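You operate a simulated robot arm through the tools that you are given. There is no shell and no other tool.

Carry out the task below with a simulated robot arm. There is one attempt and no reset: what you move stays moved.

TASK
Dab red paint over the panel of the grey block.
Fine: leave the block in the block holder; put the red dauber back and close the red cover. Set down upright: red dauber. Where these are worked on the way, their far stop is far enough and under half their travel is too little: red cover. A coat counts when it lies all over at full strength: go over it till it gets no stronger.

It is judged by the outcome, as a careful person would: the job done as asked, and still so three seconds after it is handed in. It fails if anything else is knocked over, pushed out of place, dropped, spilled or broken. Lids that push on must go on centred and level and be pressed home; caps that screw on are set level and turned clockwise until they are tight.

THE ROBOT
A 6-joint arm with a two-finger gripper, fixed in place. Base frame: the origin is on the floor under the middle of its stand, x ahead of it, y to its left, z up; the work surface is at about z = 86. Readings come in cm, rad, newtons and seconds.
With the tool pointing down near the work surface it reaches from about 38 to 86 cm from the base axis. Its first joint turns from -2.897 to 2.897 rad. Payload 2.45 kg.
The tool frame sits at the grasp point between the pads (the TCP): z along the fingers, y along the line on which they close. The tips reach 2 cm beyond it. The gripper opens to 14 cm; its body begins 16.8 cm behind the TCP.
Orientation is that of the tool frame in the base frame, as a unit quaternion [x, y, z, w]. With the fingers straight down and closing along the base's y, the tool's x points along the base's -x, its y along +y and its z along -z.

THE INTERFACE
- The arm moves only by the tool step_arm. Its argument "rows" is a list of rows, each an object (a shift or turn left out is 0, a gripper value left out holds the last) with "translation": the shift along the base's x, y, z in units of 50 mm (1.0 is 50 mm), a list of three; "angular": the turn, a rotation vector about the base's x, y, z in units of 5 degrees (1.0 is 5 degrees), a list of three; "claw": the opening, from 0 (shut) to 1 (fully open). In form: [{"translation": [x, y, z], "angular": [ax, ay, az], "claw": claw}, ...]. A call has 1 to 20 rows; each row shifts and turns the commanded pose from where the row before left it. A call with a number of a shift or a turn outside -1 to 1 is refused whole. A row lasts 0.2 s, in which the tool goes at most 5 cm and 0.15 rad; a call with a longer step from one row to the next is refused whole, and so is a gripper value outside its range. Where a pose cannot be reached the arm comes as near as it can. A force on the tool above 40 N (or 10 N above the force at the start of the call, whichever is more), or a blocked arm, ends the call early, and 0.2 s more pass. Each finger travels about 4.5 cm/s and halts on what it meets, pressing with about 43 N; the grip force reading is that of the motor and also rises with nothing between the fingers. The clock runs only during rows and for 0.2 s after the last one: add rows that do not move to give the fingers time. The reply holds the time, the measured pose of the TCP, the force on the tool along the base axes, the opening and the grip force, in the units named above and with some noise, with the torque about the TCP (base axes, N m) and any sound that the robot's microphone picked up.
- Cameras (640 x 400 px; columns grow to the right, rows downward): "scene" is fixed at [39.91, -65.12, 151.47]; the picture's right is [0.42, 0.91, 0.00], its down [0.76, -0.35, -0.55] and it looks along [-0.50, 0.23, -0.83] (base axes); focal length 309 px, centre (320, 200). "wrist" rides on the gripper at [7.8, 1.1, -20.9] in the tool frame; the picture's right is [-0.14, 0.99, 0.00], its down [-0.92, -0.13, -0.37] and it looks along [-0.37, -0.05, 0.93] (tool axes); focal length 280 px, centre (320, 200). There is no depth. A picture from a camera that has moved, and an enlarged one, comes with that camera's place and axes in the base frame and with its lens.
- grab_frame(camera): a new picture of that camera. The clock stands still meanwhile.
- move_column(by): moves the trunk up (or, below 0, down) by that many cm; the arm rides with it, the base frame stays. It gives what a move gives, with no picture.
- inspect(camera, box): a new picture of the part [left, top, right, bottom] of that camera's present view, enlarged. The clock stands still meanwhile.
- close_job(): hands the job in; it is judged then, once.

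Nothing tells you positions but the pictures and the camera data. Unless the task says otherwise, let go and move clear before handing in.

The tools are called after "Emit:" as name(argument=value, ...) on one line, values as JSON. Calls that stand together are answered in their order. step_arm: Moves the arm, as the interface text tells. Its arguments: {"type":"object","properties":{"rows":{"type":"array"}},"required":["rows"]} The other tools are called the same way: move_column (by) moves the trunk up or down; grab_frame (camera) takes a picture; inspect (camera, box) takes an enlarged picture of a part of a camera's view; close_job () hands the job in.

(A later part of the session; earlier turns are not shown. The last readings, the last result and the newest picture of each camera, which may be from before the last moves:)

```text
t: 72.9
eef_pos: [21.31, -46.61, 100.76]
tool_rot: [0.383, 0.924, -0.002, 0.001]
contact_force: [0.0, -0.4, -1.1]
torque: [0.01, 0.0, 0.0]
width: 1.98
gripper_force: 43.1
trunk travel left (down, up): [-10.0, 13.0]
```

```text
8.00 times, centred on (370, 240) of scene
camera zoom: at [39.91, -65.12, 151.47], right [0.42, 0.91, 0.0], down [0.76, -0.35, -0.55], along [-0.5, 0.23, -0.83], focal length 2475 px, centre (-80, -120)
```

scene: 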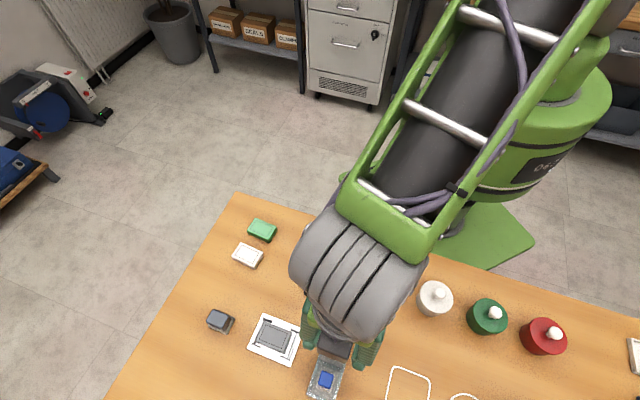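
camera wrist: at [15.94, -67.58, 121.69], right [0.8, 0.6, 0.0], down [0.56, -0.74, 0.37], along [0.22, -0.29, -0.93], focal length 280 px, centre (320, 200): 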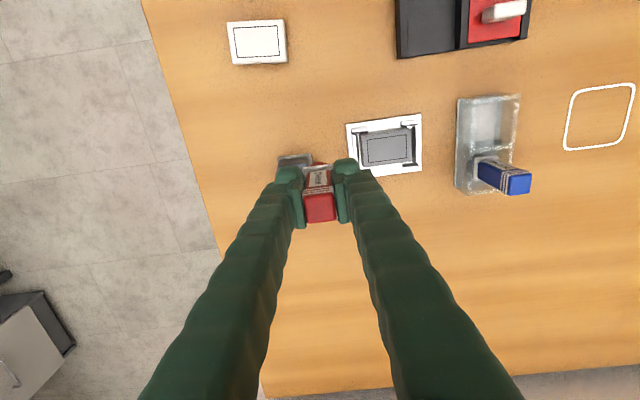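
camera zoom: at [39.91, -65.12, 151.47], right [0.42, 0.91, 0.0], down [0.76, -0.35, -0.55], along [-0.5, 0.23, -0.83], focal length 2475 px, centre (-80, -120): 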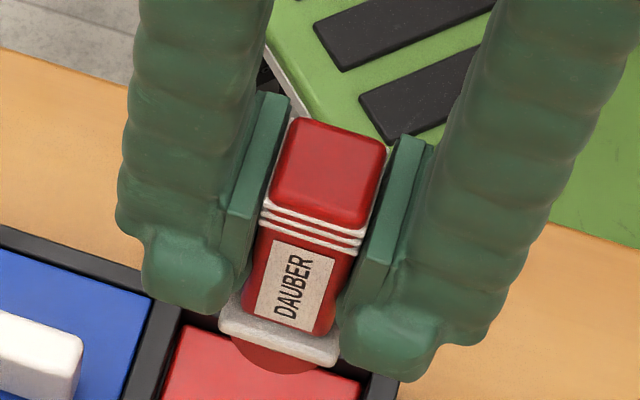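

The pad is freshly loaded. I'm back to the panel centre, stopping just above it.

Emit:
step_arm(rows=[{"translation": [0.2, -0.7, 0]}, {"translation": [0.21, -0.92, 0]}, {"translation": [0.21, -0.92, 0]}, {"translation": [0.21, -0.92, 0]}, {"translation": [0.2, -0.88, 0]}, {"translation": [0, 0, -0.5]}, {"translation": [0, 0, -0.5]}, {"translation": [0, 0, -0.3]}, {}])

```text
t: 74.9
eef_pos: [26.71, -68.29, 94.11]
tool_rot: [0.383, 0.924, -0.001, 0.001]
contact_force: [-0.4, 0.4, -0.3]
torque: [-0.01, -0.02, -0.02]
width: 1.98
gripper_force: 42.8
trunk travel left (down, up): [-10.0, 13.0]
```

Emit:
step_arm(rows=[{"translation": [0, 0, -0.04]}, {"translation": [0, 0, -0.03]}, {}])

```text
t: 75.7
eef_pos: [26.59, -68.41, 94.01]
tool_rot: [0.383, 0.924, -0.003, 0.002]
contact_force: [-0.1, 1.5, 12.4]
torque: [0.03, 0.01, 0.01]
width: 1.99
gripper_force: 43.2
trunk travel left (down, up): [-10.0, 13.0]
```

Emit:
step_arm(rows=[{"translation": [0, 0, -0.03]}, {"translation": [0, 0, -0.01]}, {}, {}])

```text
t: 76.7
eef_pos: [26.7, -68.31, 93.83]
tool_rot: [0.382, 0.924, -0.005, 0.004]
contact_force: [3.0, -1.1, 32.3]
torque: [-0.1, -0.09, -0.02]
width: 2.0
gripper_force: 43.5
trunk travel left (down, up): [-10.0, 13.0]
```

I'm pressing at 32 N. Now I'll lift and look.

Emit:
step_arm(rows=[{}, {}, {"translation": [0, 0, 0.1]}, {"translation": [0, 0, 0.4]}, {"translation": [0, 0, 0.5]}, {"translation": [-0.576, -0.544, 0.4]}, {"translation": [-0.6, -0.57, 0]}, {}])

Emit:
inspect(camera="wrist", box=[340, 110, 450, 200])

Emit:
inspect(camera="scene", box=[200, 290, 310, 370])

```text
t: 78.5
eef_pos: [20.78, -73.93, 100.42]
tool_rot: [0.383, 0.924, -0.002, 0.001]
contact_force: [1.4, -0.3, 0.5]
torque: [0.01, -0.01, 0.0]
width: 1.98
gripper_force: 43.2
trunk travel left (down, up): [-10.0, 13.0]
```

```text
4.44 times, centred on (395, 155) of wrist
camera zoom: at [16.06, -67.51, 121.52], right [0.8, 0.6, 0.0], down [0.56, -0.74, 0.37], along [0.22, -0.3, -0.93], focal length 1246 px, centre (-13, 400)
```

zoom: 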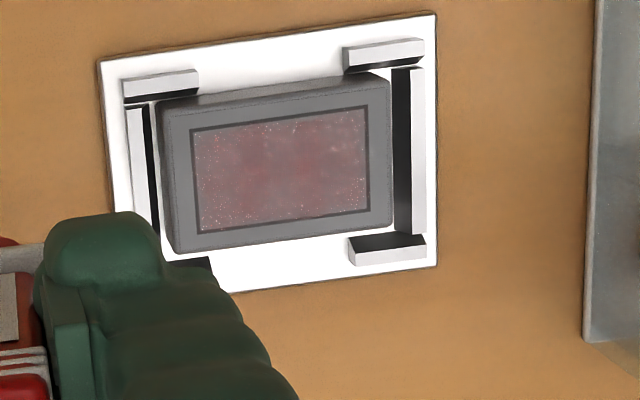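

```text
5.00 times, centred on (255, 330) of scene
camera zoom: at [39.91, -65.12, 151.47], right [0.42, 0.91, 0.0], down [0.76, -0.35, -0.55], along [-0.5, 0.23, -0.83], focal length 1547 px, centre (645, -450)
```

zoom: 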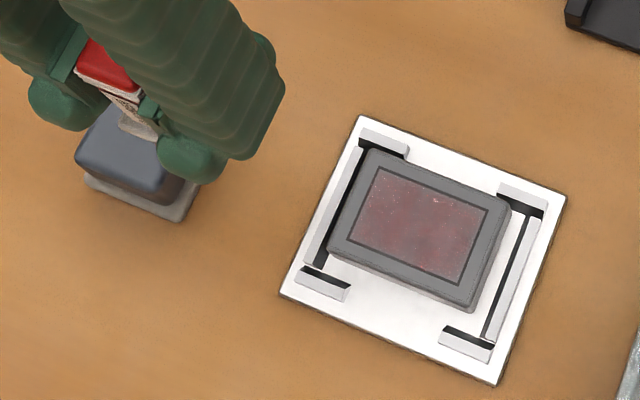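

No change from pressing the same spot again, so the tint likely tracks how much of the panel has been covered. I'll dab systematically over a grid across the whole panel, starting at one corner.

Emit:
step_arm(rows=[{"translation": [0.5, 0.4, 0]}, {"translation": [0.526, 0.402, 0]}, {"translation": [0, 0, -0.5]}, {"translation": [0, 0, -0.5]}, {"translation": [0, 0, -0.25]}, {"translation": [0, 0, -0.08]}, {"translation": [0, 0, -0.04]}, {"translation": [0, 0, -0.015]}, {}])

```text
t: 80.5
eef_pos: [25.82, -70.02, 93.92]
tool_rot: [0.383, 0.924, -0.004, 0.003]
contact_force: [-0.2, 1.7, 17.9]
torque: [0.11, 0.0, -0.01]
width: 1.96
gripper_force: 42.7
trunk travel left (down, up): [-10.0, 13.0]
```

Emit:
step_arm(rows=[{}, {"translation": [0, 0, 0.14]}, {"translation": [-0.212, 0.212, 0]}, {"translation": [0, 0, -0.1]}, {"translation": [0, 0, -0.05]}, {}, {}, {"translation": [0, 0, 0.15]}, {"translation": [0.152, 0.152, 0]}, {"translation": [0, 0, -0.1]}, {"translation": [0, 0, -0.05]}, {}, {}, {"translation": [0, 0, 0.15]}, {"translation": [0.212, -0.212, 0]}, {"translation": [0, 0, -0.1]}, {"translation": [0, 0, -0.05]}, {}, {}])

```text
t: 84.5
eef_pos: [26.65, -69.27, 93.87]
tool_rot: [0.383, 0.924, -0.003, 0.002]
contact_force: [-0.6, 1.8, 18.2]
torque: [0.02, 0.06, -0.01]
width: 2.0
gripper_force: 42.5
trunk travel left (down, up): [-10.0, 13.0]
```

Emit:
step_arm(rows=[{"translation": [0, 0, 0.15]}, {"translation": [0.15, 0.15, 0]}, {"translation": [0, 0, -0.1]}, {"translation": [0, 0, -0.055]}, {}, {}, {"translation": [0, 0, 0.15]}, {"translation": [-0.214, 0.214, 0]}, {"translation": [0, 0, -0.1]}, {"translation": [0, 0, -0.05]}, {}, {}, {"translation": [0, 0, 0.15]}, {"translation": [0.152, 0.152, 0]}, {"translation": [0, 0, -0.1]}, {"translation": [0, 0, -0.05]}, {}, {}])

```text
t: 88.3
eef_pos: [27.05, -66.61, 93.92]
tool_rot: [0.383, 0.924, -0.003, 0.003]
contact_force: [0.9, 1.3, 22.6]
torque: [0.1, -0.07, -0.02]
width: 1.98
gripper_force: 42.9
trunk travel left (down, up): [-10.0, 13.0]
```

Emit:
step_arm(rows=[{"translation": [0, 0, 0.15]}, {"translation": [0.212, -0.212, 0]}, {"translation": [0, 0, -0.1]}, {"translation": [0, 0, -0.05]}, {}, {}, {"translation": [0, 0, 0.15]}, {"translation": [0, 0, 0.5]}, {"translation": [0, 0, 0.5]}, {"translation": [-0.5, -0.42, 0.2]}, {"translation": [-0.5, -0.42, 0]}, {"translation": [-0.478, -0.414, 0]}, {}])

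Emit:
inspect(camera="wrist", box=[340, 110, 450, 200])

Emit:
inspect(camera="scene", box=[200, 290, 310, 370])

Emit:
inspect(camera="wrist", box=[280, 145, 350, 205])

```text
t: 91.1
eef_pos: [21.03, -73.83, 100.27]
tool_rot: [0.383, 0.924, -0.001, 0.001]
contact_force: [-0.2, 0.4, 0.5]
torque: [0.02, -0.04, -0.02]
width: 1.97
gripper_force: 43.3
trunk travel left (down, up): [-10.0, 13.0]
```

```text
4.44 times, centred on (395, 155) of wrist
camera zoom: at [16.25, -67.56, 121.34], right [0.8, 0.6, 0.0], down [0.56, -0.74, 0.37], along [0.22, -0.3, -0.93], focal length 1246 px, centre (-13, 400)
```

zoom: 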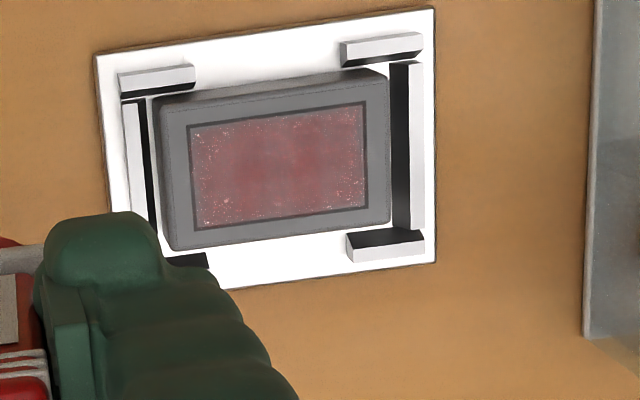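

```text
5.00 times, centred on (255, 330) of scene
camera zoom: at [39.91, -65.12, 151.47], right [0.42, 0.91, 0.0], down [0.76, -0.35, -0.55], along [-0.5, 0.23, -0.83], focal length 1547 px, centre (645, -450)
```

zoom: 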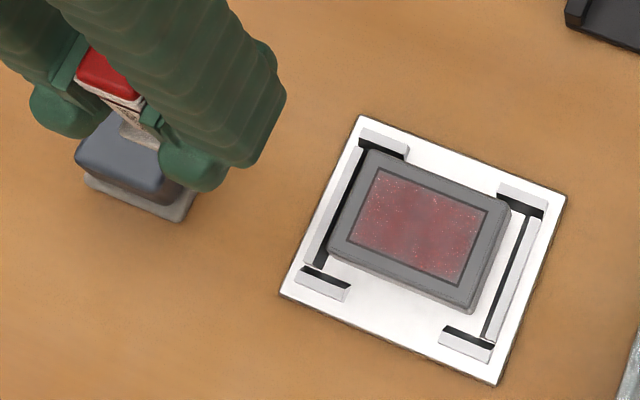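

```text
6.67 times, centred on (315, 175) of wrist
camera zoom: at [16.25, -67.56, 121.34], right [0.8, 0.6, 0.0], down [0.56, -0.74, 0.37], along [0.22, -0.3, -0.93], focal length 1869 px, centre (353, 367)
```

zoom: 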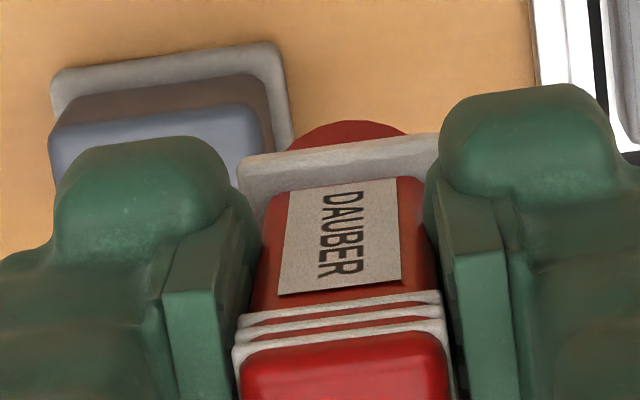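

The coat got redder, so more dabs across the panel do build it up. I'll run another round over a slightly wider grid to reach the corners.

Emit:
step_arm(rows=[{"translation": [0.487, 0.38, 0]}, {"translation": [0.487, 0.38, 0]}, {"translation": [0, 0, -0.5]}, {"translation": [0, 0, -0.5]}, {"translation": [0, 0, -0.22]}, {"translation": [0, 0, -0.1]}, {"translation": [0, 0, -0.03]}, {}, {}, {"translation": [0, 0, 0.15]}, {"translation": [-0.24, 0.24, 0]}, {"translation": [0, 0, -0.1]}, {"translation": [0, 0, -0.05]}, {}, {}])

```text
t: 94.3
eef_pos: [24.42, -69.01, 93.73]
tool_rot: [0.382, 0.924, -0.004, 0.003]
contact_force: [-1.3, 0.6, 17.8]
torque: [0.02, 0.07, 0.03]
width: 2.0
gripper_force: 43.5
trunk travel left (down, up): [-10.0, 13.0]
```

Emit:
step_arm(rows=[{"translation": [0, 0, 0.15]}, {"translation": [0.163, 0.163, 0]}, {"translation": [0, 0, -0.1]}, {"translation": [0, 0, -0.055]}, {}, {}, {"translation": [0, 0, 0.15]}, {"translation": [0.24, -0.24, 0]}, {"translation": [0, 0, -0.1]}, {"translation": [0, 0, -0.05]}, {}, {}, {"translation": [0, 0, 0.15]}, {"translation": [0.17, 0.17, 0]}, {"translation": [0, 0, -0.1]}, {"translation": [0, 0, -0.05]}, {}, {}])

Emit:
step_arm(rows=[{"translation": [0, 0, 0.15]}, {"translation": [-0.24, 0.24, 0]}, {"translation": [0, 0, -0.1]}, {"translation": [0, 0, -0.05]}, {}, {}, {"translation": [0, 0, 0.15]}, {"translation": [0.163, 0.163, 0]}, {"translation": [0, 0, -0.1]}, {"translation": [0, 0, -0.05]}, {}, {}])

Emit:
step_arm(rows=[{"translation": [0, 0, 0.15]}, {"translation": [0.24, -0.24, 0]}, {"translation": [0, 0, -0.1]}, {"translation": [0, 0, -0.05]}, {}, {}, {"translation": [0, 0, 0.15]}, {"translation": [0, 0, 0.5]}, {"translation": [0, 0, 0.5]}, {"translation": [-0.5, -0.42, 0.2]}, {"translation": [-0.5, -0.42, 0]}, {"translation": [-0.478, -0.414, 0]}, {}])

Emit:
inspect(camera="wrist", box=[340, 110, 450, 200])

Emit:
inspect(camera="scene", box=[200, 290, 310, 370])

```text
t: 98.1
eef_pos: [27.24, -68.55, 93.78]
tool_rot: [0.384, 0.923, -0.003, 0.002]
contact_force: [-1.1, -0.6, 18.1]
torque: [-0.06, 0.05, 0.01]
width: 1.98
gripper_force: 42.9
trunk travel left (down, up): [-10.0, 13.0]
```

```text
t: 100.7
eef_pos: [26.97, -66.48, 93.8]
tool_rot: [0.383, 0.924, -0.003, 0.002]
contact_force: [-0.5, 3.1, 19.6]
torque: [0.09, 0.04, -0.04]
width: 1.98
gripper_force: 43.3
trunk travel left (down, up): [-10.0, 13.0]
```

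```text
t: 103.5
eef_pos: [20.59, -73.97, 100.43]
tool_rot: [0.382, 0.924, -0.002, 0.002]
contact_force: [-0.4, -0.1, 0.0]
torque: [0.03, -0.03, -0.03]
width: 1.98
gripper_force: 42.7
trunk travel left (down, up): [-10.0, 13.0]
```

```text
4.44 times, centred on (395, 155) of wrist
camera zoom: at [15.9, -67.53, 121.46], right [0.8, 0.6, 0.0], down [0.56, -0.74, 0.37], along [0.22, -0.3, -0.93], focal length 1246 px, centre (-13, 400)
```

zoom: 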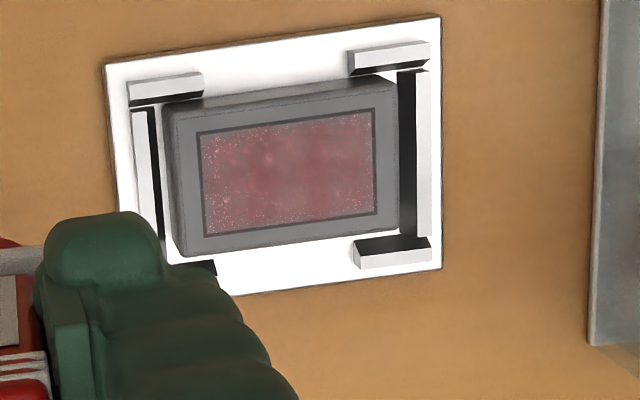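

```text
5.00 times, centred on (255, 330) of scene
camera zoom: at [39.91, -65.12, 151.47], right [0.42, 0.91, 0.0], down [0.76, -0.35, -0.55], along [-0.5, 0.23, -0.83], focal length 1547 px, centre (645, -450)
```

zoom: 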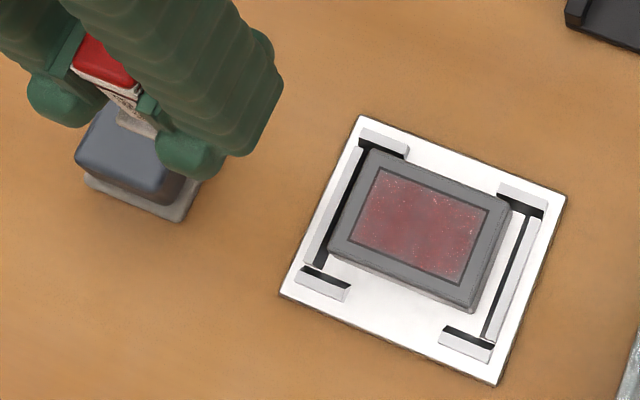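

The coat is about the same as before, so the pad has likely run out and needs reloading each round. I'll re-dip with several contacts.

Emit:
step_arm(rows=[{"translation": [0.03, 0.7, 0]}, {"translation": [0.03, 0.95, 0]}, {"translation": [0.03, 0.95, 0]}, {"translation": [0.03, 0.95, 0]}, {"translation": [0.03, 0.95, 0]}, {"translation": [0.03, 0.7, 0]}, {"translation": [0, 0.28, 0]}, {"translation": [0, 0, -0.5]}, {"translation": [0, 0, -0.5]}, {"translation": [0, 0, -0.3]}, {"translation": [0, 0, -0.1]}, {}])

```text
t: 106.1
eef_pos: [21.6, -46.56, 93.46]
tool_rot: [0.383, 0.924, -0.002, 0.002]
contact_force: [0.1, 0.4, -0.3]
torque: [0.0, 0.01, 0.04]
width: 1.98
gripper_force: 42.6
trunk travel left (down, up): [-10.0, 13.0]
```

Emit:
step_arm(rows=[{"translation": [0, 0, -0.04]}, {"translation": [0, 0, -0.03]}, {"translation": [0, 0, -0.02]}, {}])

```text
t: 107.1
eef_pos: [21.62, -46.61, 92.9]
tool_rot: [0.382, 0.924, -0.002, 0.001]
contact_force: [0.3, -0.5, 0.7]
torque: [0.0, -0.01, 0.06]
width: 2.0
gripper_force: 42.6
trunk travel left (down, up): [-10.0, 13.0]
```

Emit:
step_arm(rows=[{"translation": [0, 0, -0.015]}, {"translation": [0, 0, -0.015]}, {}])

```text
t: 107.9
eef_pos: [21.62, -46.62, 92.82]
tool_rot: [0.382, 0.924, -0.003, 0.002]
contact_force: [-0.9, 0.8, 15.7]
torque: [-0.01, 0.02, 0.02]
width: 1.99
gripper_force: 42.8
trunk travel left (down, up): [-10.0, 13.0]
```

Emit:
step_arm(rows=[{"translation": [0, 0, -0.01]}, {}, {}, {}, {"translation": [0, 0, 0.15]}, {"translation": [0.05, 0.05, 0]}, {"translation": [0, 0, -0.1]}, {"translation": [0, 0, -0.05]}, {}, {}, {}, {}])

```text
t: 110.5
eef_pos: [21.87, -46.38, 92.86]
tool_rot: [0.383, 0.924, -0.003, 0.003]
contact_force: [-2.4, 2.7, 36.1]
torque: [0.09, 0.06, -0.02]
width: 1.98
gripper_force: 42.6
trunk travel left (down, up): [-10.0, 13.0]
```

The pad is reloaded (36 N at the end of the second contact). Back to the panel's first corner for another round.

Emit:
step_arm(rows=[{"translation": [0, 0, 0.06]}, {"translation": [0, 0, 0.3]}, {"translation": [0, 0, 0.6]}, {"translation": [0, 0, 0.6]}, {"translation": [0.136, -0.6, 0]}, {"translation": [0.136, -0.9, 0]}, {"translation": [0.136, -0.9, 0]}, {"translation": [0.136, -0.9, 0]}, {"translation": [0.136, -0.9, 0]}, {"translation": [0.136, -0.52, 0]}, {"translation": [0, 0, -0.6]}, {"translation": [0, 0, -0.6]}, {"translation": [0, 0, -0.1]}, {}])

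```text
t: 113.5
eef_pos: [25.99, -70.05, 94.02]
tool_rot: [0.383, 0.924, -0.001, 0.001]
contact_force: [0.2, -0.2, 0.1]
torque: [-0.04, -0.02, 0.0]
width: 1.97
gripper_force: 43.2
trunk travel left (down, up): [-10.0, 13.0]
```

Emit:
step_arm(rows=[{"translation": [0, 0, -0.06]}, {"translation": [0, 0, -0.03]}, {"translation": [0, 0, -0.02]}, {}])

```text
t: 114.5
eef_pos: [26.06, -69.95, 93.72]
tool_rot: [0.383, 0.924, -0.004, 0.002]
contact_force: [1.4, 0.0, 23.2]
torque: [0.04, -0.09, -0.01]
width: 2.0
gripper_force: 43.0
trunk travel left (down, up): [-10.0, 13.0]
```

Emit:
step_arm(rows=[{}, {"translation": [0, 0, 0.15]}, {"translation": [-0.24, 0.24, 0]}, {"translation": [0, 0, -0.1]}, {"translation": [0, 0, -0.05]}, {}, {}, {"translation": [0, 0, 0.15]}, {"translation": [0.163, 0.163, 0]}, {"translation": [0, 0, -0.1]}, {"translation": [0, 0, -0.05]}, {}, {}, {"translation": [0, 0, 0.15]}, {"translation": [0.24, -0.24, 0]}, {"translation": [0, 0, -0.1]}, {"translation": [0, 0, -0.05]}, {}, {}])

Emit:
step_arm(rows=[{"translation": [0, 0, 0.15]}, {"translation": [0.17, 0.17, 0]}, {"translation": [0, 0, -0.1]}, {"translation": [0, 0, -0.05]}, {}, {}, {"translation": [0, 0, 0.15]}, {"translation": [-0.24, 0.24, 0]}, {"translation": [0, 0, -0.1]}, {"translation": [0, 0, -0.05]}, {}, {}, {"translation": [0, 0, 0.15]}, {"translation": [0.163, 0.163, 0]}, {"translation": [0, 0, -0.1]}, {"translation": [0, 0, -0.05]}, {}, {}])

Emit:
step_arm(rows=[{"translation": [0, 0, 0.15]}, {"translation": [0.24, -0.24, 0]}, {"translation": [0, 0, -0.1]}, {"translation": [0, 0, -0.05]}, {}, {}, {"translation": [0, 0, 0.15]}, {"translation": [0, 0, 0.5]}, {"translation": [0, 0, 0.5]}, {"translation": [-0.5, -0.42, 0.2]}, {"translation": [-0.5, -0.42, 0]}, {"translation": [-0.478, -0.414, 0]}, {}])

Emit:
inspect(camera="wrist", box=[340, 110, 450, 200])

Emit:
inspect(camera="scene", box=[200, 290, 310, 370])

```text
t: 118.5
eef_pos: [26.77, -69.12, 93.61]
tool_rot: [0.383, 0.924, -0.003, 0.003]
contact_force: [-0.8, -1.3, 25.0]
torque: [-0.06, 0.0, -0.02]
width: 2.0
gripper_force: 43.6
trunk travel left (down, up): [-10.0, 13.0]
```

```text
t: 122.3
eef_pos: [27.23, -66.2, 93.59]
tool_rot: [0.383, 0.924, -0.003, 0.002]
contact_force: [0.6, 2.0, 19.3]
torque: [0.03, -0.02, 0.0]
width: 1.97
gripper_force: 42.4
trunk travel left (down, up): [-10.0, 13.0]
```

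```text
t: 125.1
eef_pos: [21.1, -73.81, 100.17]
tool_rot: [0.383, 0.924, -0.001, 0.001]
contact_force: [-0.4, -0.4, 0.2]
torque: [0.03, -0.03, -0.01]
width: 1.98
gripper_force: 43.0
trunk travel left (down, up): [-10.0, 13.0]
```

```text
4.44 times, centred on (395, 155) of wrist
camera zoom: at [16.34, -67.36, 121.18], right [0.8, 0.6, 0.0], down [0.56, -0.74, 0.37], along [0.22, -0.3, -0.93], focal length 1246 px, centre (-13, 400)
```

zoom: 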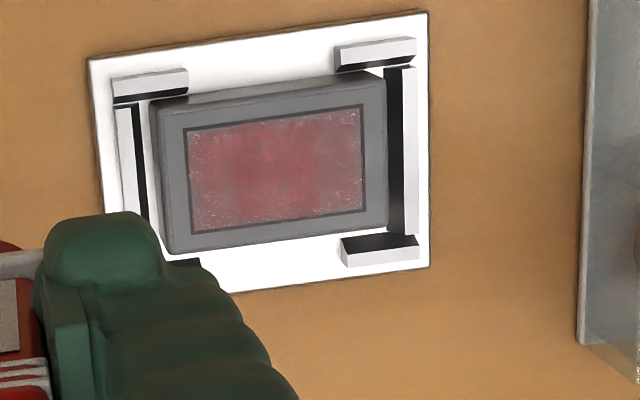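

```text
5.00 times, centred on (255, 330) of scene
camera zoom: at [39.91, -65.12, 151.47], right [0.42, 0.91, 0.0], down [0.76, -0.35, -0.55], along [-0.5, 0.23, -0.83], focal length 1547 px, centre (645, -450)
```

zoom: 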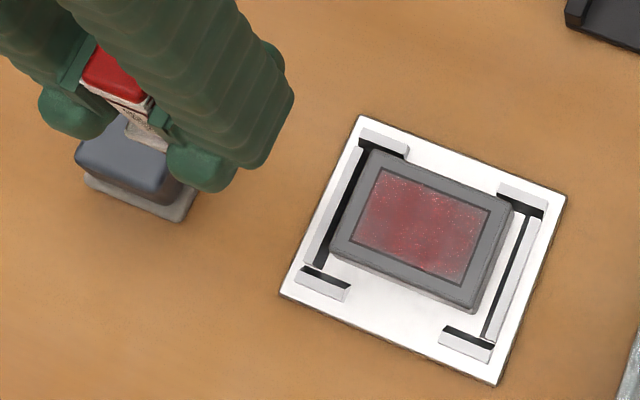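

The coat is a little stronger. I'll zoom tightly on the panel to see whether coverage varies across it.

Emit:
inspect(camera="scene", box=[262, 318, 298, 348])

Emit:
inspect(camera="wrist", box=[365, 125, 415, 170])

Emit:
inspect(camera="wrist", box=[280, 145, 350, 205])

```text
13.33 times, centred on (280, 333) of scene
camera zoom: at [39.91, -65.12, 151.47], right [0.42, 0.91, 0.0], down [0.76, -0.35, -0.55], along [-0.5, 0.23, -0.83], focal length 4124 px, centre (853, -1573)
```

zoom: 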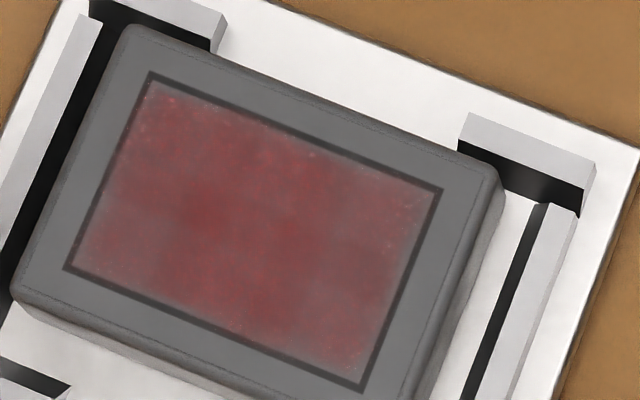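

```text
8.89 times, centred on (390, 148) of wrist
camera zoom: at [16.34, -67.36, 121.18], right [0.8, 0.6, 0.0], down [0.56, -0.74, 0.37], along [0.22, -0.3, -0.93], focal length 2492 px, centre (-302, 667)
```

zoom: 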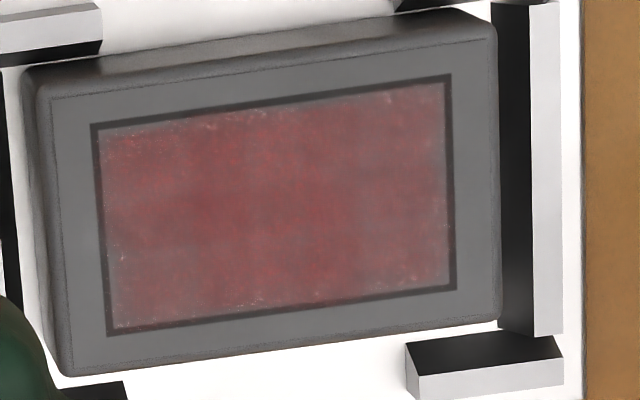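

```text
6.67 times, centred on (315, 175) of wrist
camera zoom: at [16.34, -67.36, 121.18], right [0.8, 0.6, 0.0], down [0.56, -0.74, 0.37], along [0.22, -0.3, -0.93], focal length 1869 px, centre (353, 367)
```

zoom: 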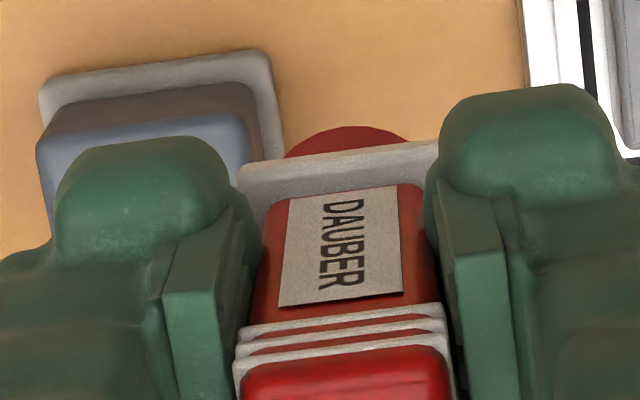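

Coverage is redder in the middle and weaker toward the edges, and it's building gradually. I'll reload and try light wiping strokes along the panel, which give longer contact everywhere.

Emit:
step_arm(rows=[{"translation": [0.012, 0.7, 0]}, {"translation": [0.012, 0.95, 0]}, {"translation": [0.012, 0.95, 0]}, {"translation": [0.012, 0.95, 0]}, {"translation": [0.012, 0.95, 0]}, {"translation": [0.012, 0.7, 0]}, {"translation": [0.012, 0.24, 0]}, {"translation": [0, 0, -0.6]}, {"translation": [0, 0, -0.6]}, {"translation": [0, 0, -0.2]}, {"translation": [0, 0, -0.05]}, {"translation": [0, 0, -0.03]}, {}])

```text
t: 127.9
eef_pos: [21.61, -46.45, 92.92]
tool_rot: [0.383, 0.924, -0.002, 0.001]
contact_force: [-0.3, 0.3, -1.0]
torque: [0.02, -0.02, 0.02]
width: 1.97
gripper_force: 43.3
trunk travel left (down, up): [-10.0, 13.0]
```

Emit:
step_arm(rows=[{"translation": [0, 0, -0.015]}, {"translation": [0, 0, -0.015]}, {}])

```text
t: 128.7
eef_pos: [21.49, -46.55, 92.63]
tool_rot: [0.383, 0.924, -0.002, 0.001]
contact_force: [1.4, -0.3, 10.0]
torque: [-0.09, -0.11, -0.01]
width: 1.94
gripper_force: 42.9
trunk travel left (down, up): [-10.0, 13.0]
```

Emit:
step_arm(rows=[{"translation": [0, 0, -0.015]}, {}, {}, {}, {}, {}])

```text
t: 130.1
eef_pos: [21.62, -46.48, 92.67]
tool_rot: [0.382, 0.924, -0.002, 0.002]
contact_force: [1.3, -2.1, 27.8]
torque: [-0.22, -0.13, -0.02]
width: 1.99
gripper_force: 43.0
trunk travel left (down, up): [-10.0, 13.0]
```

Emit:
step_arm(rows=[{"translation": [0, 0, 0.06]}, {"translation": [0, 0, 0.3]}, {"translation": [0, 0, 0.6]}, {"translation": [0, 0, 0.6]}, {"translation": [0.104, -0.6, 0]}, {"translation": [0.104, -0.9, 0]}, {"translation": [0.104, -0.9, 0]}, {"translation": [0.104, -0.9, 0]}, {"translation": [0.104, -0.9, 0]}, {"translation": [0.102, -0.268, 0]}, {"translation": [0, 0, -0.6]}, {"translation": [0, 0, -0.6]}, {"translation": [0, 0, -0.125]}, {"translation": [0, 0, -0.03]}, {}])

Emit:
step_arm(rows=[{"translation": [0, 0, -0.02]}, {}])

```text
t: 133.3
eef_pos: [24.58, -68.86, 93.62]
tool_rot: [0.384, 0.923, -0.002, 0.001]
contact_force: [0.5, -0.1, 2.7]
torque: [-0.09, 0.0, 0.0]
width: 1.99
gripper_force: 42.8
trunk travel left (down, up): [-10.0, 13.0]
```

```text
t: 133.9
eef_pos: [24.52, -68.88, 93.6]
tool_rot: [0.383, 0.924, -0.003, 0.001]
contact_force: [-1.2, -1.2, 8.4]
torque: [-0.06, -0.01, -0.02]
width: 1.97
gripper_force: 42.8
trunk travel left (down, up): [-10.0, 13.0]
```

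Light contact at 8 N. I'll add a touch of pressure and stroke along the panel's length in three lanes.

Emit:
step_arm(rows=[{"translation": [0, 0, -0.01]}, {"translation": [0.0825, 0.0825, 0]}, {"translation": [0.0825, 0.0825, 0]}, {"translation": [0.0825, 0.0825, 0]}, {"translation": [0.0825, 0.0825, 0]}, {"translation": [0.0825, 0.0825, 0]}, {"translation": [0.0825, 0.0825, 0]}, {}])

```text
t: 135.7
eef_pos: [27.05, -66.29, 93.62]
tool_rot: [0.383, 0.924, -0.002, 0.001]
contact_force: [-6.2, -6.3, 25.8]
torque: [-0.28, 0.15, -0.06]
width: 1.96
gripper_force: 42.4
trunk travel left (down, up): [-10.0, 13.0]
```

Emit:
step_arm(rows=[{"translation": [0.06, -0.06, 0.01]}, {"translation": [0.06, -0.06, 0]}, {"translation": [-0.0825, -0.0825, 0]}, {"translation": [-0.0825, -0.0825, 0]}, {"translation": [-0.0825, -0.0825, 0]}, {"translation": [-0.0825, -0.0825, 0]}, {"translation": [-0.0825, -0.0825, 0]}, {"translation": [-0.0825, -0.0825, 0]}, {}])

```text
t: 137.7
eef_pos: [25.16, -69.3, 93.54]
tool_rot: [0.384, 0.923, -0.001, 0.002]
contact_force: [0.6, 2.2, 6.0]
torque: [0.04, -0.06, 0.03]
width: 1.98
gripper_force: 43.8
trunk travel left (down, up): [-10.0, 13.0]
```

Emit:
step_arm(rows=[{"translation": [0.06, -0.06, -0.015]}, {"translation": [0.06, -0.06, 0]}, {"translation": [0.0825, 0.0825, 0]}, {"translation": [0.0825, 0.0825, 0]}, {"translation": [0.0825, 0.0825, 0]}, {"translation": [0.0825, 0.0825, 0]}, {"translation": [0.0825, 0.0825, 0]}, {"translation": [0.0825, 0.0825, 0]}, {}])

Emit:
step_arm(rows=[{"translation": [0, 0, 0.15]}, {"translation": [0, 0, 0.6]}, {"translation": [0, 0, 0.6]}, {"translation": [-0.5, -0.42, 0]}, {"translation": [-0.5, -0.42, 0]}, {"translation": [-0.478, -0.414, 0]}, {}])

Emit:
inspect(camera="wrist", box=[340, 110, 450, 200])

Emit:
inspect(camera="scene", box=[200, 290, 310, 370])

Emit:
inspect(camera="scene", box=[262, 318, 298, 348])

```text
t: 139.7
eef_pos: [28.13, -67.54, 93.49]
tool_rot: [0.382, 0.924, -0.002, 0.003]
contact_force: [-2.0, -4.5, 16.2]
torque: [-0.21, 0.12, -0.01]
width: 1.98
gripper_force: 42.7
trunk travel left (down, up): [-10.0, 13.0]
```

```text
t: 141.3
eef_pos: [20.91, -73.78, 100.14]
tool_rot: [0.383, 0.924, -0.002, 0.001]
contact_force: [0.5, -0.4, -0.4]
torque: [0.0, 0.0, -0.03]
width: 1.97
gripper_force: 42.6
trunk travel left (down, up): [-10.0, 13.0]
```

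```text
4.44 times, centred on (395, 155) of wrist
camera zoom: at [16.08, -67.45, 121.15], right [0.8, 0.6, 0.0], down [0.56, -0.74, 0.37], along [0.22, -0.3, -0.93], focal length 1246 px, centre (-13, 400)
```

zoom: 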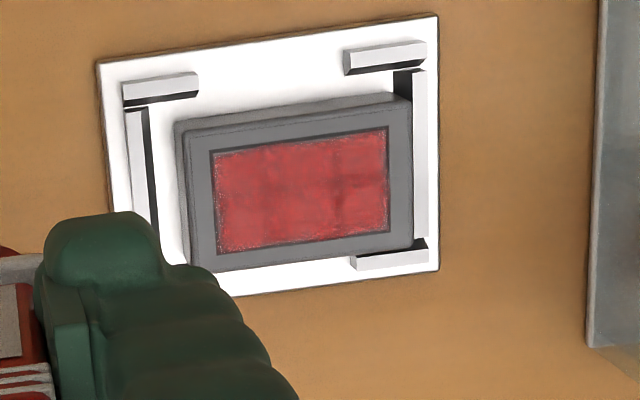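

```text
5.00 times, centred on (255, 330) of scene
camera zoom: at [39.91, -65.12, 151.47], right [0.42, 0.91, 0.0], down [0.76, -0.35, -0.55], along [-0.5, 0.23, -0.83], focal length 1547 px, centre (645, -450)
```

zoom: 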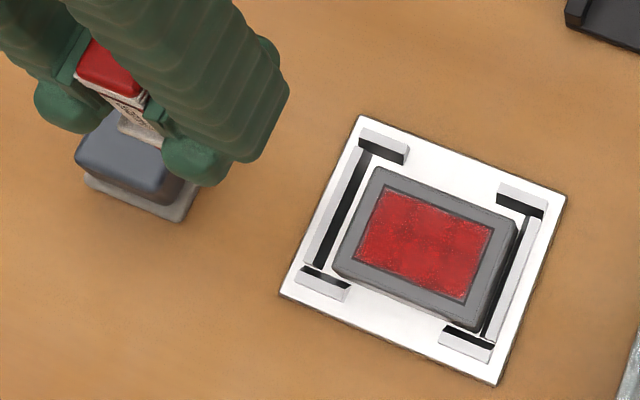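

```text
13.33 times, centred on (280, 333) of scene
camera zoom: at [39.91, -65.12, 151.47], right [0.42, 0.91, 0.0], down [0.76, -0.35, -0.55], along [-0.5, 0.23, -0.83], focal length 4124 px, centre (853, -1573)
```

zoom: 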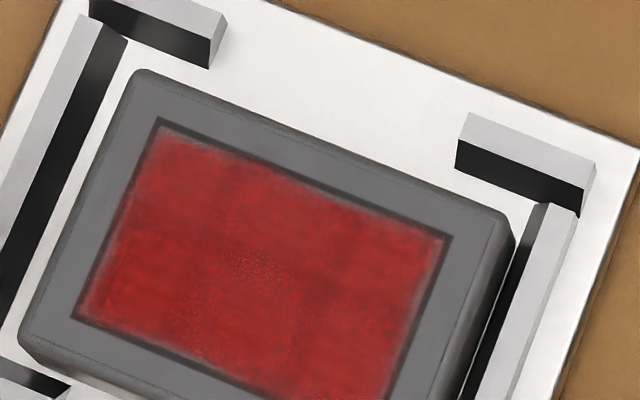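

Wiping works well: the panel is now strongly red. The block slid slightly within the brackets and is still inside. I'll check that it sits flat, then reload for a finishing pass.

Emit:
inspect(camera="scene", box=[250, 315, 310, 370])

Emit:
step_arm(rows=[{"translation": [0.018, 0.7, 0]}, {"translation": [0.018, 0.95, 0]}, {"translation": [0.018, 0.95, 0]}, {"translation": [0.018, 0.95, 0]}, {"translation": [0.018, 0.95, 0]}, {"translation": [0.018, 0.7, 0]}, {"translation": [0.018, 0.252, 0]}, {"translation": [0, 0, -0.6]}, {"translation": [0, 0, -0.6]}, {"translation": [0, 0, -0.2]}, {"translation": [0, 0, -0.06]}, {"translation": [0, 0, -0.03]}, {}])

```text
7.27 times, centred on (280, 342) of scene
camera zoom: at [39.91, -65.12, 151.47], right [0.42, 0.91, 0.0], down [0.76, -0.35, -0.55], along [-0.5, 0.23, -0.83], focal length 2250 px, centre (611, -836)
```

zoom: 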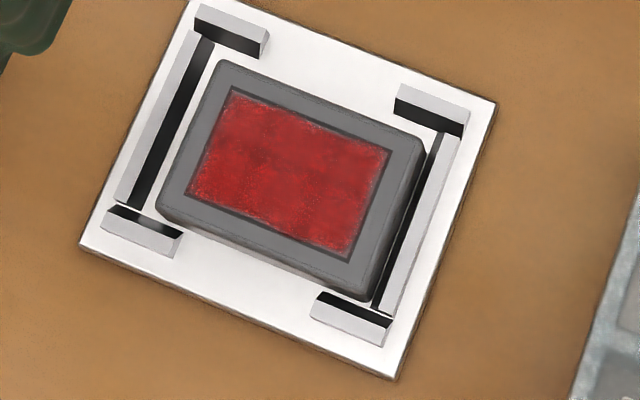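

```text
t: 144.1
eef_pos: [21.49, -46.47, 92.79]
tool_rot: [0.383, 0.924, 0.0, 0.002]
contact_force: [0.0, -0.2, -0.5]
torque: [0.0, -0.01, 0.0]
width: 1.99
gripper_force: 42.4
trunk travel left (down, up): [-10.0, 13.0]
```

The block is flat and within the brackets. I'll finish the dip with a small slide in the paint for a good load.

Emit:
step_arm(rows=[{"translation": [0, 0, -0.015]}, {"translation": [0, 0, -0.015]}, {}])

```text
t: 144.9
eef_pos: [21.49, -46.64, 92.53]
tool_rot: [0.383, 0.924, -0.001, 0.001]
contact_force: [0.2, 0.7, 2.7]
torque: [0.05, -0.02, -0.03]
width: 1.97
gripper_force: 43.1
trunk travel left (down, up): [-10.0, 13.0]
```

Emit:
step_arm(rows=[{"translation": [0, 0, -0.015]}, {"translation": [0.04, 0.04, 0]}, {"translation": [0.04, 0.04, 0]}, {"translation": [-0.04, -0.04, 0]}, {"translation": [-0.04, -0.04, 0]}, {"translation": [-0.04, -0.04, 0]}, {"translation": [-0.04, -0.04, 0]}, {"translation": [0.04, 0.04, 0]}, {"translation": [0.04, 0.04, 0]}, {}])

```text
t: 147.1
eef_pos: [21.57, -46.65, 92.49]
tool_rot: [0.383, 0.924, -0.002, 0.002]
contact_force: [-1.4, -3.3, 12.0]
torque: [-0.19, 0.03, 0.01]
width: 2.01
gripper_force: 43.0
trunk travel left (down, up): [-10.0, 13.0]
```

Emit:
step_arm(rows=[{"translation": [0, 0, 0.06]}, {"translation": [0, 0, 0.3]}, {"translation": [0, 0, 0.6]}, {"translation": [0, 0, 0.6]}, {"translation": [0.125, -0.6, 0]}, {"translation": [0.125, -0.9, 0]}, {"translation": [0.125, -0.9, 0]}, {"translation": [0.125, -0.9, 0]}, {"translation": [0.125, -0.9, 0]}, {"translation": [0.127, -0.246, 0]}, {"translation": [0, 0, -0.6]}, {"translation": [0, 0, -0.6]}, {"translation": [0, 0, -0.12]}, {"translation": [0, 0, -0.04]}, {}])

Emit:
step_arm(rows=[{"translation": [0, 0, -0.02]}, {}])

```text
t: 150.3
eef_pos: [25.26, -68.71, 93.41]
tool_rot: [0.384, 0.924, -0.002, 0.001]
contact_force: [-1.3, 0.4, 14.6]
torque: [-0.01, 0.03, -0.01]
width: 2.0
gripper_force: 42.7
trunk travel left (down, up): [-10.0, 13.0]
```

```text
t: 150.9
eef_pos: [25.25, -68.63, 93.45]
tool_rot: [0.383, 0.924, -0.002, 0.002]
contact_force: [-1.3, -2.2, 18.7]
torque: [-0.07, 0.0, -0.05]
width: 1.96
gripper_force: 43.4
trunk travel left (down, up): [-10.0, 13.0]
```

Emit:
step_arm(rows=[{"translation": [0.085, 0.085, 0.01]}, {"translation": [0.085, 0.085, 0]}, {"translation": [0.085, 0.085, 0]}, {"translation": [0.085, 0.085, 0]}, {"translation": [0.085, 0.085, 0]}, {"translation": [0.085, 0.085, 0]}, {}])

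Emit:
step_arm(rows=[{"translation": [0.07, -0.07, 0]}, {"translation": [0.07, -0.07, 0]}, {"translation": [-0.085, -0.085, 0]}, {"translation": [-0.085, -0.085, 0]}, {"translation": [-0.085, -0.085, 0]}, {"translation": [-0.085, -0.085, 0]}, {"translation": [-0.085, -0.085, 0]}, {"translation": [-0.085, -0.085, 0]}, {}])

Emit:
step_arm(rows=[{"translation": [0.07, -0.07, 0]}, {"translation": [0.07, -0.07, 0]}, {"translation": [0.085, 0.085, 0]}, {"translation": [0.085, 0.085, 0]}, {"translation": [0.085, 0.085, 0]}, {"translation": [0.085, 0.085, 0]}, {"translation": [0.085, 0.085, 0]}, {"translation": [0.085, 0.085, 0]}, {}])

```text
t: 152.5
eef_pos: [27.73, -66.21, 93.54]
tool_rot: [0.382, 0.924, -0.001, 0.001]
contact_force: [-4.1, -2.5, 15.5]
torque: [-0.17, 0.11, -0.03]
width: 2.01
gripper_force: 43.2
trunk travel left (down, up): [-10.0, 13.0]
```

```text
t: 154.5
eef_pos: [25.87, -69.37, 93.48]
tool_rot: [0.383, 0.924, -0.001, 0.001]
contact_force: [1.8, 1.0, 5.8]
torque: [0.0, -0.13, 0.02]
width: 1.97
gripper_force: 42.4
trunk travel left (down, up): [-10.0, 13.0]
```

```text
t: 156.5
eef_pos: [29.28, -67.63, 93.4]
tool_rot: [0.383, 0.924, -0.002, 0.002]
contact_force: [-0.5, -1.0, 5.4]
torque: [-0.08, 0.04, 0.02]
width: 1.97
gripper_force: 43.3
trunk travel left (down, up): [-10.0, 13.0]
```

Emit:
step_arm(rows=[{"translation": [0, 0, -0.02]}, {"translation": [-0.085, -0.085, 0]}, {"translation": [-0.085, -0.085, 0]}, {"translation": [-0.085, -0.085, 0]}, {"translation": [-0.085, -0.085, 0]}, {"translation": [-0.085, -0.085, 0]}, {"translation": [-0.085, -0.085, 0]}, {}])

Emit:
step_arm(rows=[{"translation": [0, 0, 0.15]}, {"translation": [0, 0, 0.6]}, {"translation": [0, 0, 0.6]}, {"translation": [-0.5, -0.4, 0]}, {"translation": [-0.6, -0.4, 0]}, {}])

Emit:
inspect(camera="wrist", box=[340, 110, 450, 200])

Emit:
inspect(camera="scene", box=[250, 315, 310, 370])

```text
t: 158.3
eef_pos: [26.62, -70.01, 93.34]
tool_rot: [0.383, 0.924, -0.003, 0.0]
contact_force: [3.4, 5.8, 17.1]
torque: [0.18, -0.16, 0.0]
width: 1.95
gripper_force: 42.9
trunk travel left (down, up): [-10.0, 13.0]
```

```text
t: 159.7
eef_pos: [20.97, -74.26, 99.95]
tool_rot: [0.383, 0.924, -0.002, 0.001]
contact_force: [-0.8, -0.2, 0.0]
torque: [-0.01, 0.02, 0.0]
width: 1.98
gripper_force: 43.1
trunk travel left (down, up): [-10.0, 13.0]
```

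```text
4.44 times, centred on (395, 155) of wrist
camera zoom: at [16.29, -67.78, 120.99], right [0.8, 0.6, 0.0], down [0.56, -0.74, 0.37], along [0.22, -0.3, -0.93], focal length 1246 px, centre (-13, 400)
```

zoom: 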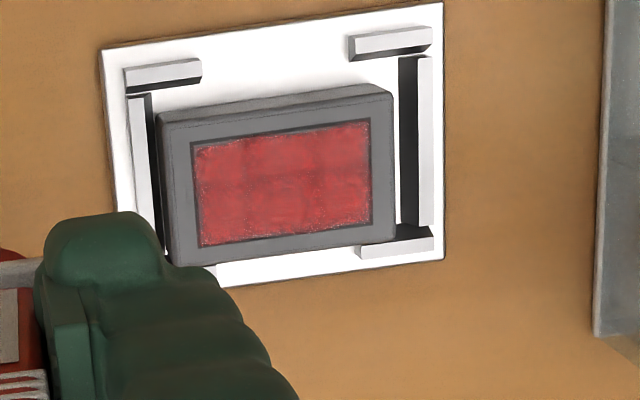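

```text
7.27 times, centred on (280, 342) of scene
camera zoom: at [39.91, -65.12, 151.47], right [0.42, 0.91, 0.0], down [0.76, -0.35, -0.55], along [-0.5, 0.23, -0.83], focal length 2250 px, centre (611, -836)
```

zoom: 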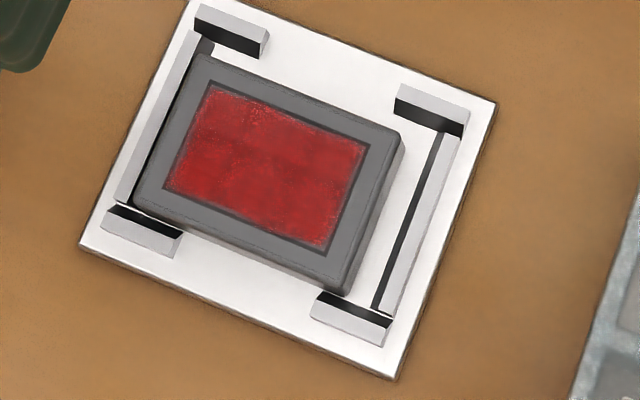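

The coat is strong red but still slightly blotchy, so I'll do another loaded pass to make sure it's at full strength.

Emit:
step_arm(rows=[{"translation": [0.014, 0.7, 0]}, {"translation": [0.014, 0.95, 0]}, {"translation": [0.014, 0.95, 0]}, {"translation": [0.014, 0.95, 0]}, {"translation": [0.014, 0.95, 0]}, {"translation": [0.014, 0.7, 0]}, {"translation": [0.014, 0.334, 0]}, {"translation": [0, 0, -0.6]}, {"translation": [0, 0, -0.6]}, {"translation": [0, 0, -0.2]}, {"translation": [0, 0, -0.06]}, {"translation": [0, 0, -0.03]}, {"translation": [0, 0, -0.015]}, {}])

Emit:
step_arm(rows=[{"translation": [0, 0, -0.015]}, {}])

```text
t: 162.7
eef_pos: [21.64, -46.48, 92.54]
tool_rot: [0.383, 0.924, -0.002, 0.002]
contact_force: [1.4, -0.5, -1.6]
torque: [-0.02, 0.0, 0.0]
width: 1.96
gripper_force: 42.5
trunk travel left (down, up): [-10.0, 13.0]
```

```text
t: 163.3
eef_pos: [21.58, -46.49, 92.4]
tool_rot: [0.383, 0.924, -0.002, 0.001]
contact_force: [0.0, 0.0, -0.5]
torque: [0.01, -0.01, -0.01]
width: 2.0
gripper_force: 43.0
trunk travel left (down, up): [-10.0, 13.0]
```

Emit:
step_arm(rows=[{"translation": [0, 0, -0.015]}, {"translation": [0, 0, -0.015]}, {}])

```text
t: 164.1
eef_pos: [21.74, -46.64, 92.42]
tool_rot: [0.382, 0.924, -0.003, 0.002]
contact_force: [0.3, 0.0, 18.3]
torque: [-0.06, -0.03, 0.0]
width: 1.99
gripper_force: 43.3
trunk travel left (down, up): [-10.0, 13.0]
```

Emit:
step_arm(rows=[{"translation": [0.04, 0.04, 0]}, {"translation": [0.04, 0.04, 0]}, {"translation": [-0.04, -0.04, 0]}, {"translation": [-0.04, -0.04, 0]}, {"translation": [-0.04, -0.04, 0]}, {"translation": [-0.04, -0.04, 0]}, {"translation": [0.04, 0.04, 0]}, {"translation": [0.04, 0.04, 0]}, {}])

Emit:
step_arm(rows=[{"translation": [0, 0, 0.06]}, {"translation": [0, 0, 0.3]}, {"translation": [0, 0, 0.6]}, {"translation": [0, 0, 0.6]}, {"translation": [0.11, -0.6, 0]}, {"translation": [0.11, -0.9, 0]}, {"translation": [0.11, -0.9, 0]}, {"translation": [0.11, -0.9, 0]}, {"translation": [0.11, -0.9, 0]}, {"translation": [0.112, -0.344, 0]}, {"translation": [0, 0, -0.6]}, {"translation": [0, 0, -0.6]}, {"translation": [0, 0, -0.1]}, {"translation": [0, 0, -0.03]}, {}])

Emit:
step_arm(rows=[{"translation": [0, 0, -0.015]}, {}])

```text
t: 166.1
eef_pos: [21.55, -46.57, 92.36]
tool_rot: [0.383, 0.924, -0.002, 0.002]
contact_force: [-6.5, -3.5, 16.6]
torque: [-0.18, 0.16, -0.08]
width: 1.97
gripper_force: 43.4
trunk travel left (down, up): [-10.0, 13.0]
```

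```text
t: 169.3
eef_pos: [25.07, -69.3, 93.46]
tool_rot: [0.382, 0.924, -0.001, 0.002]
contact_force: [-1.0, 0.1, -0.3]
torque: [0.02, 0.0, -0.01]
width: 1.95
gripper_force: 43.0
trunk travel left (down, up): [-10.0, 13.0]
```

```text
t: 169.9
eef_pos: [25.07, -69.35, 93.51]
tool_rot: [0.383, 0.924, -0.002, 0.001]
contact_force: [-0.3, -0.1, 0.0]
torque: [-0.03, 0.0, 0.01]
width: 2.0
gripper_force: 43.1
trunk travel left (down, up): [-10.0, 13.0]
```

Emit:
step_arm(rows=[{"translation": [0, 0, -0.015]}, {"translation": [0, 0, -0.015]}, {}])

```text
t: 170.7
eef_pos: [24.83, -69.35, 93.17]
tool_rot: [0.383, 0.924, -0.002, 0.0]
contact_force: [-0.4, 0.5, 5.9]
torque: [-0.04, -0.05, 0.04]
width: 1.96
gripper_force: 42.5
trunk travel left (down, up): [-10.0, 13.0]
```

Emit:
step_arm(rows=[{"translation": [0, 0, -0.02]}, {"translation": [0.085, 0.085, 0]}, {"translation": [0.085, 0.085, 0]}, {"translation": [0.085, 0.085, 0]}, {"translation": [0.085, 0.085, 0]}, {"translation": [0.085, 0.085, 0]}, {"translation": [0.085, 0.085, 0]}, {}])

Emit:
step_arm(rows=[{"translation": [0.07, -0.07, 0]}, {"translation": [0.07, -0.07, 0]}, {"translation": [-0.085, -0.085, 0]}, {"translation": [-0.085, -0.085, 0]}, {"translation": [-0.085, -0.085, 0]}, {"translation": [-0.085, -0.085, 0]}, {"translation": [-0.085, -0.085, 0]}, {"translation": [-0.085, -0.085, 0]}, {}])

Emit:
step_arm(rows=[{"translation": [0.07, -0.07, -0.01]}, {"translation": [0.07, -0.07, 0]}, {"translation": [0.085, 0.085, 0]}, {"translation": [0.085, 0.085, 0]}, {"translation": [0.085, 0.085, 0]}, {"translation": [0.085, 0.085, 0]}, {"translation": [0.085, 0.085, 0]}, {"translation": [0.085, 0.085, 0]}, {}])

```text
t: 172.5
eef_pos: [27.3, -66.75, 93.25]
tool_rot: [0.383, 0.924, -0.003, 0.002]
contact_force: [-3.7, -6.4, 23.4]
torque: [-0.27, 0.02, -0.05]
width: 1.96
gripper_force: 43.2
trunk travel left (down, up): [-10.0, 13.0]
```

```text
t: 174.5
eef_pos: [25.59, -69.89, 93.16]
tool_rot: [0.383, 0.924, -0.002, 0.001]
contact_force: [4.0, 2.6, 13.8]
torque: [0.09, -0.13, 0.05]
width: 1.97
gripper_force: 43.0
trunk travel left (down, up): [-10.0, 13.0]
```

```text
t: 176.5
eef_pos: [28.7, -67.91, 93.11]
tool_rot: [0.383, 0.924, -0.002, 0.002]
contact_force: [-4.4, -5.1, 15.2]
torque: [-0.24, 0.19, -0.02]
width: 1.96
gripper_force: 42.5
trunk travel left (down, up): [-10.0, 13.0]
```

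Emit:
step_arm(rows=[{"translation": [-0.085, -0.085, 0]}, {"translation": [-0.085, -0.085, 0]}, {"translation": [-0.085, -0.085, 0]}, {"translation": [-0.085, -0.085, 0]}, {"translation": [-0.085, -0.085, 0]}, {"translation": [-0.085, -0.085, 0]}, {"translation": [-0.07, 0.07, 0]}, {"translation": [0.085, 0.085, 0]}, {"translation": [0.085, 0.085, 0]}, {"translation": [0.085, 0.085, 0]}, {"translation": [0.085, 0.085, 0]}, {"translation": [0.085, 0.085, 0]}, {"translation": [0.085, 0.085, 0]}, {}])

Emit:
step_arm(rows=[{"translation": [-0.07, 0.07, 0]}, {"translation": [-0.07, 0.07, 0]}, {"translation": [-0.085, -0.085, 0]}, {"translation": [-0.085, -0.085, 0]}, {"translation": [-0.085, -0.085, 0]}, {"translation": [-0.085, -0.085, 0]}, {"translation": [-0.085, -0.085, 0]}, {"translation": [-0.085, -0.085, 0]}, {}])

Emit:
step_arm(rows=[{"translation": [0, 0, 0.15]}, {"translation": [0, 0, 0.6]}, {"translation": [0, 0, 0.6]}, {"translation": [-0.45, -0.5, 0]}, {"translation": [-0.45, -0.5, 0]}, {}])

Emit:
inspect(camera="wrist", box=[340, 110, 450, 200])

Emit:
inspect(camera="scene", box=[250, 315, 310, 370])

```text
t: 179.5
eef_pos: [28.45, -67.79, 93.1]
tool_rot: [0.383, 0.924, -0.002, 0.002]
contact_force: [-3.3, -6.0, 16.9]
torque: [-0.24, 0.08, 0.0]
width: 2.0
gripper_force: 43.5
trunk travel left (down, up): [-10.0, 13.0]
```

```text
t: 181.5
eef_pos: [25.21, -69.53, 93.07]
tool_rot: [0.383, 0.924, -0.001, 0.001]
contact_force: [0.9, 3.0, 8.0]
torque: [0.07, -0.11, 0.05]
width: 2.01
gripper_force: 42.7
trunk travel left (down, up): [-10.0, 13.0]
```

```text
t: 182.9
eef_pos: [20.76, -74.51, 99.77]
tool_rot: [0.383, 0.924, -0.001, 0.001]
contact_force: [0.0, 0.5, -0.3]
torque: [0.0, -0.01, 0.02]
width: 1.99
gripper_force: 43.1
trunk travel left (down, up): [-10.0, 13.0]
```

```text
4.44 times, centred on (395, 155) of wrist
camera zoom: at [16.14, -68.22, 120.82], right [0.8, 0.6, 0.0], down [0.56, -0.74, 0.37], along [0.22, -0.3, -0.93], focal length 1246 px, centre (-13, 400)
```

zoom: 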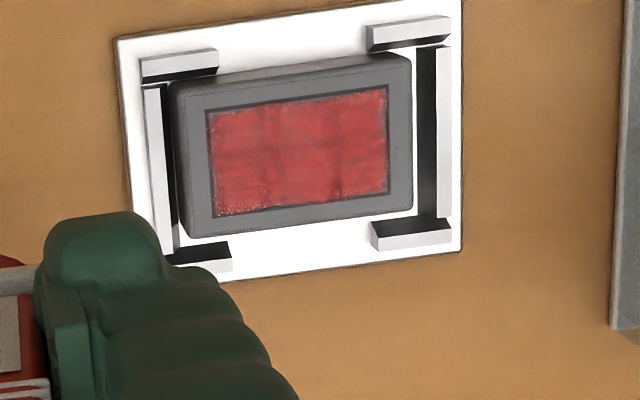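

```text
7.27 times, centred on (280, 342) of scene
camera zoom: at [39.91, -65.12, 151.47], right [0.42, 0.91, 0.0], down [0.76, -0.35, -0.55], along [-0.5, 0.23, -0.83], focal length 2250 px, centre (611, -836)
```

zoom: 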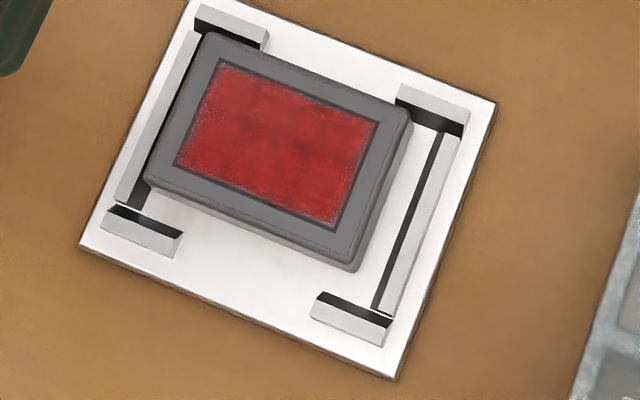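

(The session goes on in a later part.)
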